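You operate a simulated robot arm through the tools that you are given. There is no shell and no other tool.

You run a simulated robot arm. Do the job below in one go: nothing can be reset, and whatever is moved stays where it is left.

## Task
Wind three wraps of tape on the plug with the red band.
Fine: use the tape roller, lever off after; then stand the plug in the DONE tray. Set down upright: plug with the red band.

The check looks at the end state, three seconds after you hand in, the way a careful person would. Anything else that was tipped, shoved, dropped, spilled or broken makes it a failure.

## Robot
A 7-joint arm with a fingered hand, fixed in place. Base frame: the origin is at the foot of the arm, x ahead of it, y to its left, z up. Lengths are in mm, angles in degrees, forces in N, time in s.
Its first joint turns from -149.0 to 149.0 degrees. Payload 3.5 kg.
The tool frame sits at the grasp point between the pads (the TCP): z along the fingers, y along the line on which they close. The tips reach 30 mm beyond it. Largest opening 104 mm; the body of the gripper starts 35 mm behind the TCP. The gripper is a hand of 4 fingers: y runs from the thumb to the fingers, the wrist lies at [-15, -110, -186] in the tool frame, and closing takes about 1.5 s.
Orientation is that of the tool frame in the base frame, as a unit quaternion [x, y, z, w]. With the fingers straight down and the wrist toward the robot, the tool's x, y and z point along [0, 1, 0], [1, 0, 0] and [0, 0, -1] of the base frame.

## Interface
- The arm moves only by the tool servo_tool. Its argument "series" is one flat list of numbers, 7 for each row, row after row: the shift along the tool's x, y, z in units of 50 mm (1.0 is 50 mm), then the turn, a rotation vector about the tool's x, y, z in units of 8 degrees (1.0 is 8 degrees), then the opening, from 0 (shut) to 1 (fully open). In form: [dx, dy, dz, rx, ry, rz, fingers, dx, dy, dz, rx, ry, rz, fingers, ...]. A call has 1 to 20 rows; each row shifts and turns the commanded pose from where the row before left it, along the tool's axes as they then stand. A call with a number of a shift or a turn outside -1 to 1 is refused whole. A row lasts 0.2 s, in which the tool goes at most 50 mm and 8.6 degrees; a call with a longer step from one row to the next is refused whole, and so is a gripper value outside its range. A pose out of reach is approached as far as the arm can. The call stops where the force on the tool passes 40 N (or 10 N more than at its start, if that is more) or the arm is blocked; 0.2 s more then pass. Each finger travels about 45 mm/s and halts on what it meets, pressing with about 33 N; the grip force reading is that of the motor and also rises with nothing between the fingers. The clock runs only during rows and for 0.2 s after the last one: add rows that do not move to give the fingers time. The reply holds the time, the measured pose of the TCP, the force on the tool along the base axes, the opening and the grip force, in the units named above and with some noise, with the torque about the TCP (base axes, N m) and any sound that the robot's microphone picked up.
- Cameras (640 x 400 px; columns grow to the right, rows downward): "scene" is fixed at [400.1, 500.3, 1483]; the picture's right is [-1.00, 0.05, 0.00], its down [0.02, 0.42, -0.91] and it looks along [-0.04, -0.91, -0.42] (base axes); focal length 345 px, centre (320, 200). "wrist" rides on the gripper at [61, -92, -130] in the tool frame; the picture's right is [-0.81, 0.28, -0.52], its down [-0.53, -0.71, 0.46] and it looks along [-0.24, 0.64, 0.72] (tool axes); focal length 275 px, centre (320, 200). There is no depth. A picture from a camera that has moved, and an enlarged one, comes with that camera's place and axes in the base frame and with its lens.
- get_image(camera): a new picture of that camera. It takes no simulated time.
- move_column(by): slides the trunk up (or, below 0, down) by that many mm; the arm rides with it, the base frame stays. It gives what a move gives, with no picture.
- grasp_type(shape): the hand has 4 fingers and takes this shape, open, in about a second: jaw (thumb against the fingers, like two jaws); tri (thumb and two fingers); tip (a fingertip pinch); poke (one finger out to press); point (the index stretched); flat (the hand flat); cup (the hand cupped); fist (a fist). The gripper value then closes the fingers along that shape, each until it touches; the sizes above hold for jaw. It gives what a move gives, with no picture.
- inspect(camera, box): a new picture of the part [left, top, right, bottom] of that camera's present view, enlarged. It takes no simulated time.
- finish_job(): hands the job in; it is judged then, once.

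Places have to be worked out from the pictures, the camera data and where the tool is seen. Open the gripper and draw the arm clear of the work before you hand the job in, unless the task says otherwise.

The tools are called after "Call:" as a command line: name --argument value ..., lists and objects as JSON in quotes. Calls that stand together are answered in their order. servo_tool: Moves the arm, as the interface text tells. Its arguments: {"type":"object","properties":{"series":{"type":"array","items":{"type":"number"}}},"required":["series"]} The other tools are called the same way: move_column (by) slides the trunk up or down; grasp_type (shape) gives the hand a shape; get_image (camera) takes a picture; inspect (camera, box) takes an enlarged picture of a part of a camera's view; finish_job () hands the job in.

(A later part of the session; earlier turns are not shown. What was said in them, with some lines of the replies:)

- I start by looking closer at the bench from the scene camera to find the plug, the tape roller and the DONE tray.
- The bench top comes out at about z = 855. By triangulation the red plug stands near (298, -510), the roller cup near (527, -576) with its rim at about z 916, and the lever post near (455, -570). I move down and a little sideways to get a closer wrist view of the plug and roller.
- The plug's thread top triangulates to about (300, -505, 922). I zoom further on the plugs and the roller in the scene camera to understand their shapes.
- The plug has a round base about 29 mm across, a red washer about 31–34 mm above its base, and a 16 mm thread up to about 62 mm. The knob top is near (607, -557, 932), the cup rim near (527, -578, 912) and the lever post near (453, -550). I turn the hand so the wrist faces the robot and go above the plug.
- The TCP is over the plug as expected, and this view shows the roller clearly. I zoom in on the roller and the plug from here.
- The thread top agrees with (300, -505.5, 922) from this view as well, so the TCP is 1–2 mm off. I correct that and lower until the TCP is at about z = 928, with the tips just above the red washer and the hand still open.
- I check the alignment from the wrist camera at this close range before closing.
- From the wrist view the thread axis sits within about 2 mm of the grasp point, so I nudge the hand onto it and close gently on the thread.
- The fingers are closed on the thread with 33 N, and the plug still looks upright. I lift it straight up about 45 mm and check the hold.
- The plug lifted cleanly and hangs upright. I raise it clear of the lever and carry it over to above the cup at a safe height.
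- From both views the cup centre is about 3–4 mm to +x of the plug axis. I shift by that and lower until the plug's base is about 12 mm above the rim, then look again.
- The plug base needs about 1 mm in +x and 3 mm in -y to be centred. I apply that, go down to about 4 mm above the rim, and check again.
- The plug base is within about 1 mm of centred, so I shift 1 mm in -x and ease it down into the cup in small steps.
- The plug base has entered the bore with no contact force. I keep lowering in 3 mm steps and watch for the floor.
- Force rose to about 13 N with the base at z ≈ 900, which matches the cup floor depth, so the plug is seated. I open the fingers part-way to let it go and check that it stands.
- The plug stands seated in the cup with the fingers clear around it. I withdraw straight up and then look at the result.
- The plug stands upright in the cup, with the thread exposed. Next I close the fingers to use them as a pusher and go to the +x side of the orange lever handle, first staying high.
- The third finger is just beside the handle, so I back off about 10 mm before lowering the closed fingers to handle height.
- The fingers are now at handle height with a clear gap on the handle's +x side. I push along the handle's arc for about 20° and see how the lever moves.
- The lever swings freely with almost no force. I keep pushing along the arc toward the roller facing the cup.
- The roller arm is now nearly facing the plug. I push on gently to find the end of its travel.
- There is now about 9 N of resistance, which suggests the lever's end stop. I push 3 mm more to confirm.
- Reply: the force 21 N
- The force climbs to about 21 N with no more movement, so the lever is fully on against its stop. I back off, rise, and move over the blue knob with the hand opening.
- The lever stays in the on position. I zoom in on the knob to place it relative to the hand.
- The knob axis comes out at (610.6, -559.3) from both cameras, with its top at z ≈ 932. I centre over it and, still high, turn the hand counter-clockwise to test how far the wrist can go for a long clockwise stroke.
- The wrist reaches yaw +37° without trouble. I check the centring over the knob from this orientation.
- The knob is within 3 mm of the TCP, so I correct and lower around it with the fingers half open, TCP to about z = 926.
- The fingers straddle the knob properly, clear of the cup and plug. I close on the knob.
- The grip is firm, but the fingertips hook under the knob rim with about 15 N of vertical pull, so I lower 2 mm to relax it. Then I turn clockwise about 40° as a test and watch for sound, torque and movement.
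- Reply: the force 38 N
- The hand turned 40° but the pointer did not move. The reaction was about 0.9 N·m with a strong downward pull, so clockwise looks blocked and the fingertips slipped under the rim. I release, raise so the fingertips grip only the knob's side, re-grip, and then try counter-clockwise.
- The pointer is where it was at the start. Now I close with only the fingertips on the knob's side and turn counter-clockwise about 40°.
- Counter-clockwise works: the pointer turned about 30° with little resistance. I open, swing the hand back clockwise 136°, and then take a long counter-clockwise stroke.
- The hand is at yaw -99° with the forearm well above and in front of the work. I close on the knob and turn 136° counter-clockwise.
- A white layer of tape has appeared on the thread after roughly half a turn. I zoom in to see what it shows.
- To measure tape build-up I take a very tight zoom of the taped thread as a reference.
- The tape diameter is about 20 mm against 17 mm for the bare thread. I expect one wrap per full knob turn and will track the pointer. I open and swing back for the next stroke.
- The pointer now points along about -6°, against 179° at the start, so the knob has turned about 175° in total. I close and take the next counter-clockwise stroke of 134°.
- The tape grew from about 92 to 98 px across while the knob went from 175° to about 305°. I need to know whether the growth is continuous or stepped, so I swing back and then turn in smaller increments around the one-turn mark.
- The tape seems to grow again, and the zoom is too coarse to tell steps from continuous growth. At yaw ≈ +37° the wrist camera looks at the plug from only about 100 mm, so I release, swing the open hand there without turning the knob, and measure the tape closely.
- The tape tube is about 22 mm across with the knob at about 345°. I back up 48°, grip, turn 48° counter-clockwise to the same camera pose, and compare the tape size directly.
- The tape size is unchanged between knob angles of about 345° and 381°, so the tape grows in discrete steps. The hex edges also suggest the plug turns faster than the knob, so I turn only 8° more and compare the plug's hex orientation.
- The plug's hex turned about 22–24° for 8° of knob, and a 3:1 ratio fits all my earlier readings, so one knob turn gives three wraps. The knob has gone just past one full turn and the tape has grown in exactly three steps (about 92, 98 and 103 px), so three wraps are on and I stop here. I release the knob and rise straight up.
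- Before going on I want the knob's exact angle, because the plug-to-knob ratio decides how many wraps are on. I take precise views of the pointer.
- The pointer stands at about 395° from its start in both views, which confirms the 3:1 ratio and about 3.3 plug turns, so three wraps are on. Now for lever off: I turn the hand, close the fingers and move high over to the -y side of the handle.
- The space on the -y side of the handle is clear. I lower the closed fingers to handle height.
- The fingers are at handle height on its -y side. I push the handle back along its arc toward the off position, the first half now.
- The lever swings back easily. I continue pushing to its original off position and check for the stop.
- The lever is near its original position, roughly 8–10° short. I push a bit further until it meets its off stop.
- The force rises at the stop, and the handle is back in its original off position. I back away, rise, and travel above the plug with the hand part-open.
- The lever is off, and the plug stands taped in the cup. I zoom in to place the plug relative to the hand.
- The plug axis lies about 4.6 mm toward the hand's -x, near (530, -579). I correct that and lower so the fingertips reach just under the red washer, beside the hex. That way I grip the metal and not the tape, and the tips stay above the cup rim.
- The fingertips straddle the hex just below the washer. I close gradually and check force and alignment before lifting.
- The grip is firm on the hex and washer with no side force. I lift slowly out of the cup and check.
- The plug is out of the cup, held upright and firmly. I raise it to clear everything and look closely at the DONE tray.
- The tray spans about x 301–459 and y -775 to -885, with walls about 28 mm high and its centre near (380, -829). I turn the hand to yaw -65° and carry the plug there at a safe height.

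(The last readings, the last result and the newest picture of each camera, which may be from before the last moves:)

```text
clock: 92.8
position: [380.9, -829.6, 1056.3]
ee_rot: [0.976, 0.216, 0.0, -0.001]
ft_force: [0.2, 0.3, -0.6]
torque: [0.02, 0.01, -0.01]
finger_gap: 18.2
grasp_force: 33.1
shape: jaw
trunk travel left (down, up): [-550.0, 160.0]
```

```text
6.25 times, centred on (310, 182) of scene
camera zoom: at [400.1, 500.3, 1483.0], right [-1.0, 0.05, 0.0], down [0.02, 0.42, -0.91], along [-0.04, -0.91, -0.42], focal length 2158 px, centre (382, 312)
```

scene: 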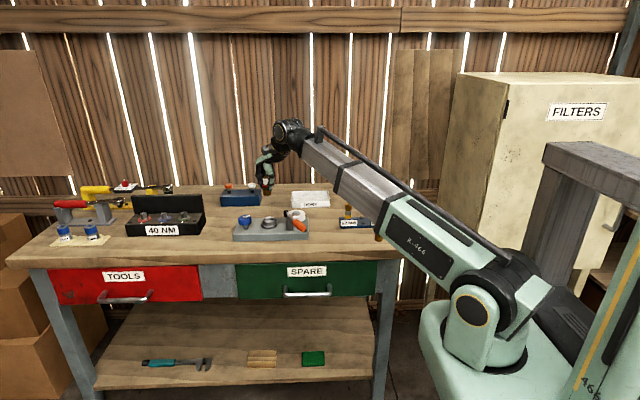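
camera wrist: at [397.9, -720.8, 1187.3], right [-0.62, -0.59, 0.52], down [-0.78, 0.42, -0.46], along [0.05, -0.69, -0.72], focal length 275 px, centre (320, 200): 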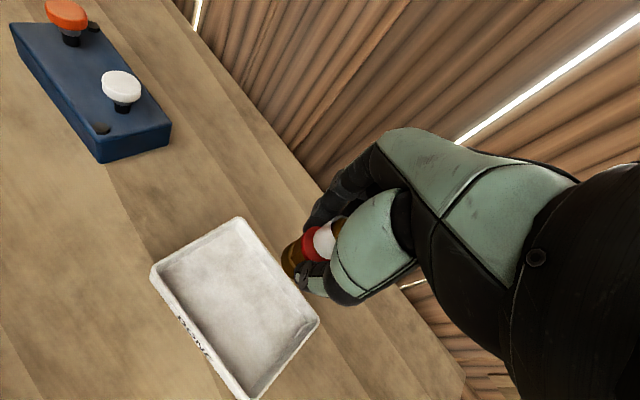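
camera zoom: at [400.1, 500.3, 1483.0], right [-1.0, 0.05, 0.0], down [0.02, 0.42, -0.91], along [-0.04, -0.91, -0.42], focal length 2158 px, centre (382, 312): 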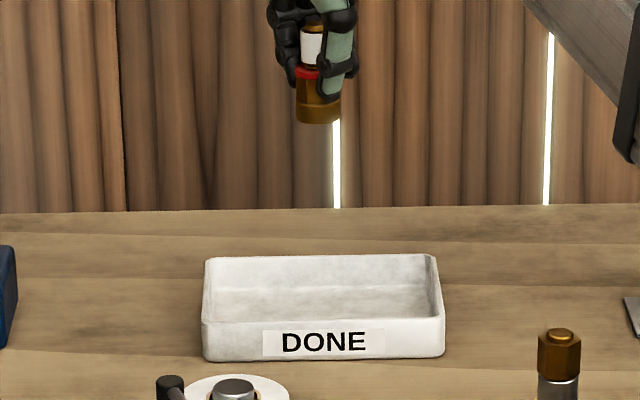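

The plug is over the middle of the tray, within 4 mm. I lower to about 15 mm above the tray floor and check.

Call:
servo_tool --series '[0, 0, 0.5, 0, 0, 0, 0, 0, 0, 0.7, 0, 0, 0, 0, 0, 0, 0.7, 0, 0, 0, 0, 0, 0, 0.5, 0, 0, 0, 0, 0, 0, 0.1, 0, 0, 0, 0, 0, 0, 0, 0, 0, 0, 0]'

Call:
inspect --camera "wrist" --box '[200, 160, 400, 360]'

Call:
inspect --camera "scene" --box '[284, 170, 336, 214]'

```text
clock: 94.2
position: [379.7, -829.0, 932.7]
ee_rot: [0.976, 0.217, -0.001, 0.0]
ft_force: [-0.3, 0.0, -1.3]
torque: [-0.01, 0.02, -0.01]
finger_gap: 18.1
grasp_force: 33.2
shape: jaw
trunk travel left (down, up): [-550.0, 160.0]
```

```text
2.00 times, centred on (300, 260) of wrist
camera zoom: at [397.4, -720.6, 1063.3], right [-0.62, -0.59, 0.52], down [-0.78, 0.42, -0.46], along [0.05, -0.69, -0.72], focal length 551 px, centre (360, 80)
```

zoom: 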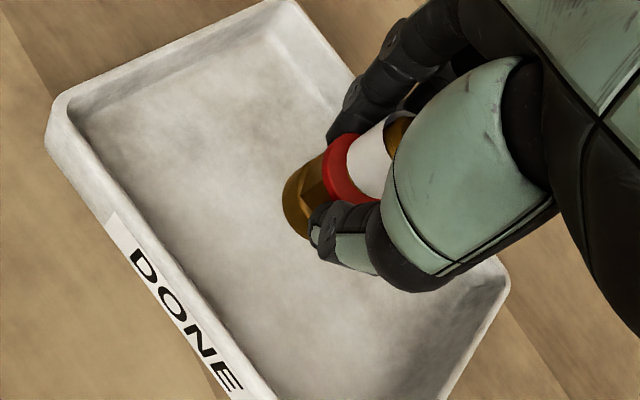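

```text
9.09 times, centred on (310, 192) of scene
camera zoom: at [400.1, 500.3, 1483.0], right [-1.0, 0.05, 0.0], down [0.02, 0.42, -0.91], along [-0.04, -0.91, -0.42], focal length 3139 px, centre (411, 273)
```

zoom: 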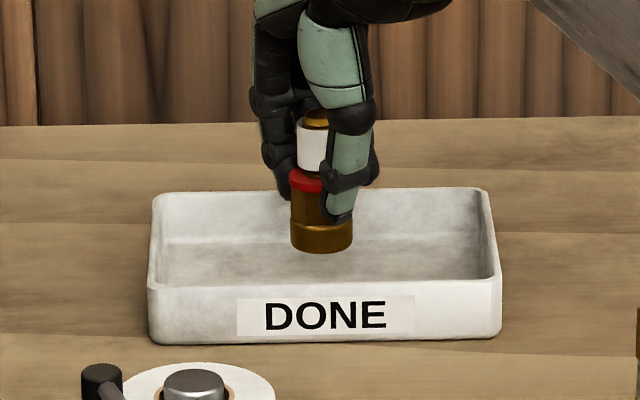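

The plug is centred inside the tray walls. I lower it in small steps toward the floor, watching for contact.

Call:
servo_tool --series '[0, 0, 0.1, 0, 0, 0, 0, 0, 0, 0.08, 0, 0, 0, 0, 0, 0, 0.05, 0, 0, 0, 0, 0, 0, 0.03, 0, 0, 0, 0, 0, 0, 0, 0, 0, 0, 0]'

Call:
inspect --camera "scene" --box '[290, 180, 326, 210]'

```text
clock: 95.4
position: [378.2, -829.1, 918.6]
ee_rot: [0.976, 0.217, 0.001, 0.0]
ft_force: [-1.0, 0.7, -0.4]
torque: [-0.02, -0.01, 0.02]
finger_gap: 18.2
grasp_force: 33.2
shape: jaw
trunk travel left (down, up): [-550.0, 160.0]
```

```text
13.33 times, centred on (308, 195) of scene
camera zoom: at [400.1, 500.3, 1483.0], right [-1.0, 0.05, 0.0], down [0.02, 0.42, -0.91], along [-0.04, -0.91, -0.42], focal length 4604 px, centre (480, 267)
```

zoom: 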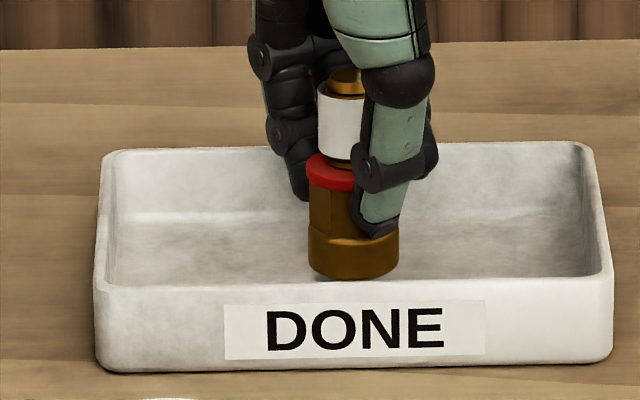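

Call:
servo_tool --series '[0, 0, 0.03, 0, 0, 0, 0, 0, 0, 0.03, 0, 0, 0, 0, 0, 0, 0, 0, 0, 0, 0]'

```text
clock: 96.2
position: [379.0, -827.5, 916.9]
ee_rot: [0.976, 0.216, 0.0, 0.001]
ft_force: [-0.1, 0.1, -0.7]
torque: [-0.04, 0.01, -0.01]
finger_gap: 18.2
grasp_force: 32.4
shape: jaw
trunk travel left (down, up): [-550.0, 160.0]
```

No contact yet at TCP z ≈ 917, so I continue in 1.5 mm steps.

Call:
servo_tool --series '[0, 0, 0.03, 0, 0, 0, 0, 0, 0, 0.03, 0, 0, 0, 0, 0, 0, 0, 0, 0, 0, 0]'

Call:
inspect --camera "scene" --box '[290, 180, 326, 210]'

```text
clock: 97.0
position: [378.8, -828.0, 914.2]
ee_rot: [0.976, 0.216, -0.001, 0.0]
ft_force: [-0.2, 0.4, 0.1]
torque: [0.0, 0.01, 0.01]
finger_gap: 17.9
grasp_force: 32.8
shape: jaw
trunk travel left (down, up): [-550.0, 160.0]
```

```text
13.33 times, centred on (308, 195) of scene
camera zoom: at [400.1, 500.3, 1483.0], right [-1.0, 0.05, 0.0], down [0.02, 0.42, -0.91], along [-0.04, -0.91, -0.42], focal length 4604 px, centre (480, 267)
```

zoom: 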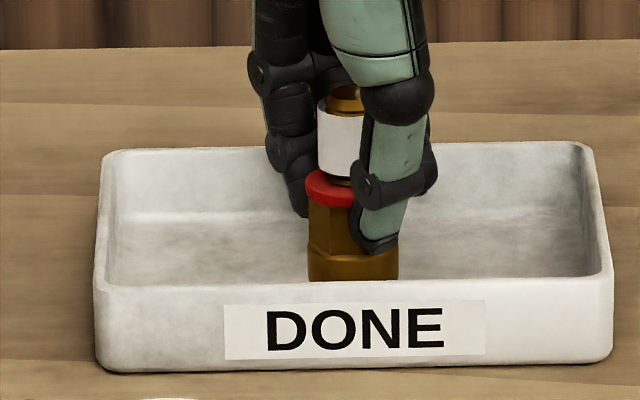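

Call:
servo_tool --series '[0, 0, 0.03, 0, 0, 0, 0, 0, 0, 0.02, 0, 0, 0, 0, 0, 0, 0, 0, 0, 0, 0]'

```text
clock: 97.8
position: [376.9, -828.7, 914.4]
ee_rot: [0.976, 0.216, 0.0, 0.001]
ft_force: [1.0, 0.8, 7.7]
torque: [-0.08, -0.02, 0.01]
finger_gap: 18.1
grasp_force: 33.1
shape: jaw
trunk travel left (down, up): [-550.0, 160.0]
```

Contact with 8 N: the plug base is on the tray floor. I open the fingers gently to release it.

Call:
servo_tool --series '[0, 0, 0, 0, 0, 0, 0.2, 0, 0, 0, 0, 0, 0, 0.28, 0, 0, 0, 0, 0, 0, 0.36, 0, 0, 0, 0, 0, 0, 0.45, 0, 0, 0, 0, 0, 0, 0.5, 0, 0, 0, 0, 0, 0, 0.5]'

Call:
inspect --camera "scene" --box '[290, 180, 326, 210]'

Call:
inspect --camera "wrist" --box '[200, 160, 400, 360]'

```text
clock: 99.2
position: [377.9, -828.3, 911.2]
ee_rot: [0.976, 0.216, 0.0, 0.001]
ft_force: [-0.2, -0.2, 0.0]
torque: [-0.02, -0.02, -0.04]
finger_gap: 51.5
grasp_force: 0.1
shape: jaw
trunk travel left (down, up): [-550.0, 160.0]
```

```text
13.33 times, centred on (308, 195) of scene
camera zoom: at [400.1, 500.3, 1483.0], right [-1.0, 0.05, 0.0], down [0.02, 0.42, -0.91], along [-0.04, -0.91, -0.42], focal length 4604 px, centre (480, 267)
```

zoom: 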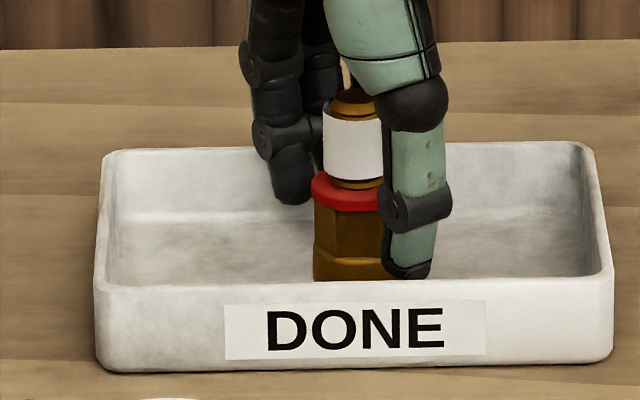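

```text
2.00 times, centred on (300, 260) of wrist
camera zoom: at [395.9, -719.9, 1041.8], right [-0.62, -0.59, 0.52], down [-0.78, 0.42, -0.46], along [0.05, -0.69, -0.72], focal length 551 px, centre (360, 80)
```

zoom: 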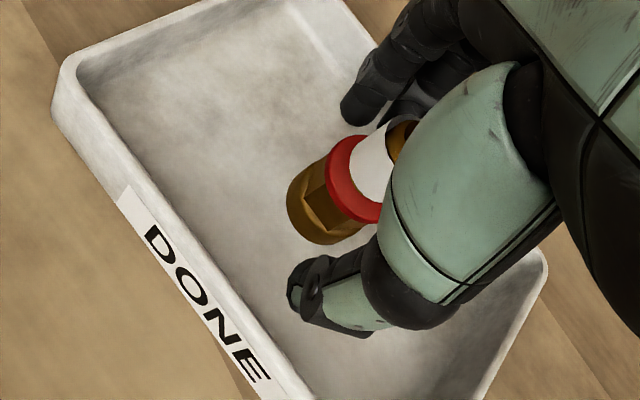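

The plug stands free on the tray floor with the fingers clear all round. I withdraw straight up.

Call:
servo_tool --series '[0, 0, -0.2, 0, 0, 0, 0.5, 0, 0, -0.4, 0, 0, 0, 0.5, 0, 0, -0.6, 0, 0, 0, 0.5, 0, 0, -0.7, 0, 0, 0, 0.5, 0, 0, -0.7, 0, 0, 0, 0.5, 0, 0, 0, 0, 0, 0, 0.5]'

Call:
inspect --camera "scene" --box '[290, 180, 326, 210]'

Call:
get_image --camera "wrist"

```text
clock: 100.6
position: [376.7, -826.3, 1040.1]
ee_rot: [0.976, 0.216, 0.0, -0.001]
ft_force: [0.3, -0.5, 0.4]
torque: [0.01, 0.02, 0.01]
finger_gap: 51.7
grasp_force: 0.1
shape: jaw
trunk travel left (down, up): [-550.0, 160.0]
```

```text
13.33 times, centred on (308, 195) of scene
camera zoom: at [400.1, 500.3, 1483.0], right [-1.0, 0.05, 0.0], down [0.02, 0.42, -0.91], along [-0.04, -0.91, -0.42], focal length 4604 px, centre (480, 267)
```

zoom: 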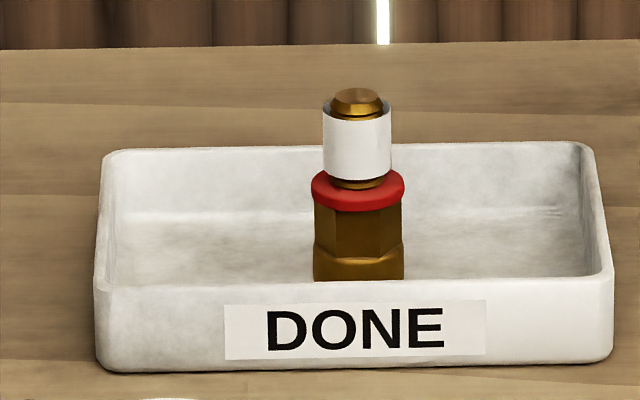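

```text
taken
camera wrist: at [394.2, -718.0, 1169.8], right [-0.62, -0.59, 0.52], down [-0.78, 0.42, -0.46], along [0.05, -0.69, -0.72], focal length 275 px, centre (320, 200)
```

wrist: 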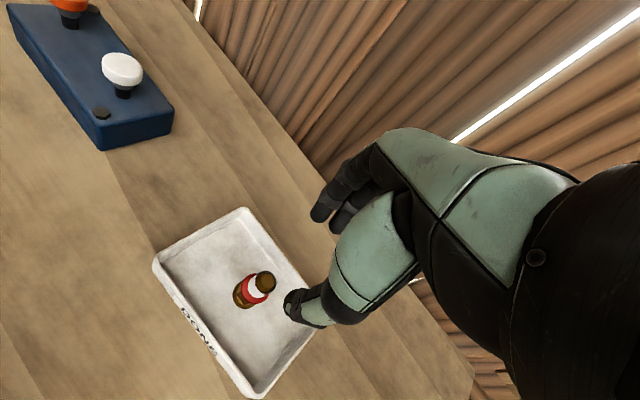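

The taped plug stands upright in the DONE tray. I rise further, open the hand fully and draw back toward the start pose.

Call:
servo_tool --series '[0, 0, -0.7, 0, 0, 0, 0.7, 0, 0, -0.8, 0, 0, 0, 1, 0, 0, -0.8, 0, 0, 0, 1, 0, 0, -0.7, 0, 0, 0, 1, 0.25, -0.6, 0, 0, 0, 0, 1, 0.25, -0.65, 0, 0, 0, 0, 1, 0.25, -0.65, 0, 0, 0, 0, 1, 0.25, -0.65, 0, 0, 0, 0, 1, 0.25, -0.65, 0, 0, 0, 0, 1, 0.25, -0.65, 0, 0, 0, 0, 1, 0.25, -0.65, 0, 0, 0, 0, 1, 0.25, -0.65, 0, 0, 0, 0, 1, 0, 0, 0, 0, 0, 0, 1]'

Call:
get_image --camera "scene"

Call:
inspect --camera "scene" --box '[220, 160, 420, 285]'

Call:
get_image --camera "wrist"

```text
clock: 103.4
position: [360.9, -554.2, 1192.0]
ee_rot: [0.976, 0.217, 0.001, 0.0]
ft_force: [0.4, 0.2, -0.8]
torque: [0.01, 0.02, -0.01]
finger_gap: 103.8
grasp_force: 0.0
shape: jaw
trunk travel left (down, up): [-550.0, 160.0]
```

```text
taken
```

scene: 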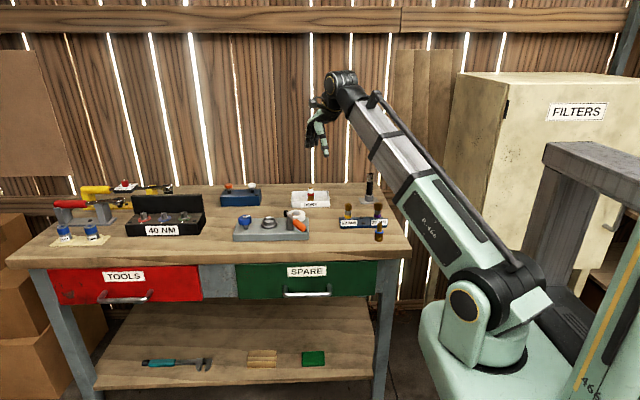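

```text
3.20 times, centred on (320, 222) of scene
camera zoom: at [400.1, 500.3, 1483.0], right [-1.0, 0.05, 0.0], down [0.02, 0.42, -0.91], along [-0.04, -0.91, -0.42], focal length 1105 px, centre (320, 128)
```

zoom: 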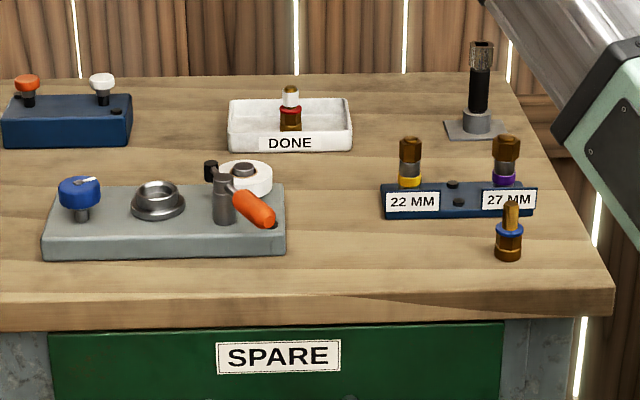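

```text
taken
camera wrist: at [378.1, -445.4, 1321.7], right [-0.62, -0.59, 0.52], down [-0.78, 0.42, -0.46], along [0.05, -0.69, -0.72], focal length 275 px, centre (320, 200)
```

wrist: 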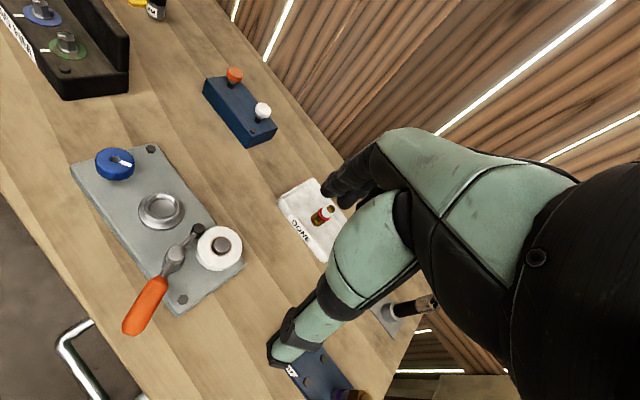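

The final views show the taped plug upright in the DONE tray, the lever back in its off position, and everything else where it started. The hand is open and clear of the bench, so I hand the job in.

Call:
finish_job

```text
The job is handed in.
```

I wound three wraps of tape on the plug with the red band, swung the lever back to off, and stood the plug upright in the DONE tray. The job is handed in; I haven't seen the result of the check.

- **Wraps:** the count of three is my reading, since no counter or sound confirmed it. The plug turned about three times for each turn of the knob. I stopped with the knob a little past one full turn, at about 3.3 turns of the plug. The tape grew in three visible steps, and the last stretch of turning added nothing more.
- **Knob:** it is left about 35° past where it started. It would not turn clockwise when I tried at the start, so I did not try to bring it back.
- **Everything else:** nothing else looked moved, tipped or dropped in the final pictures. The hand is open and clear of the bench.
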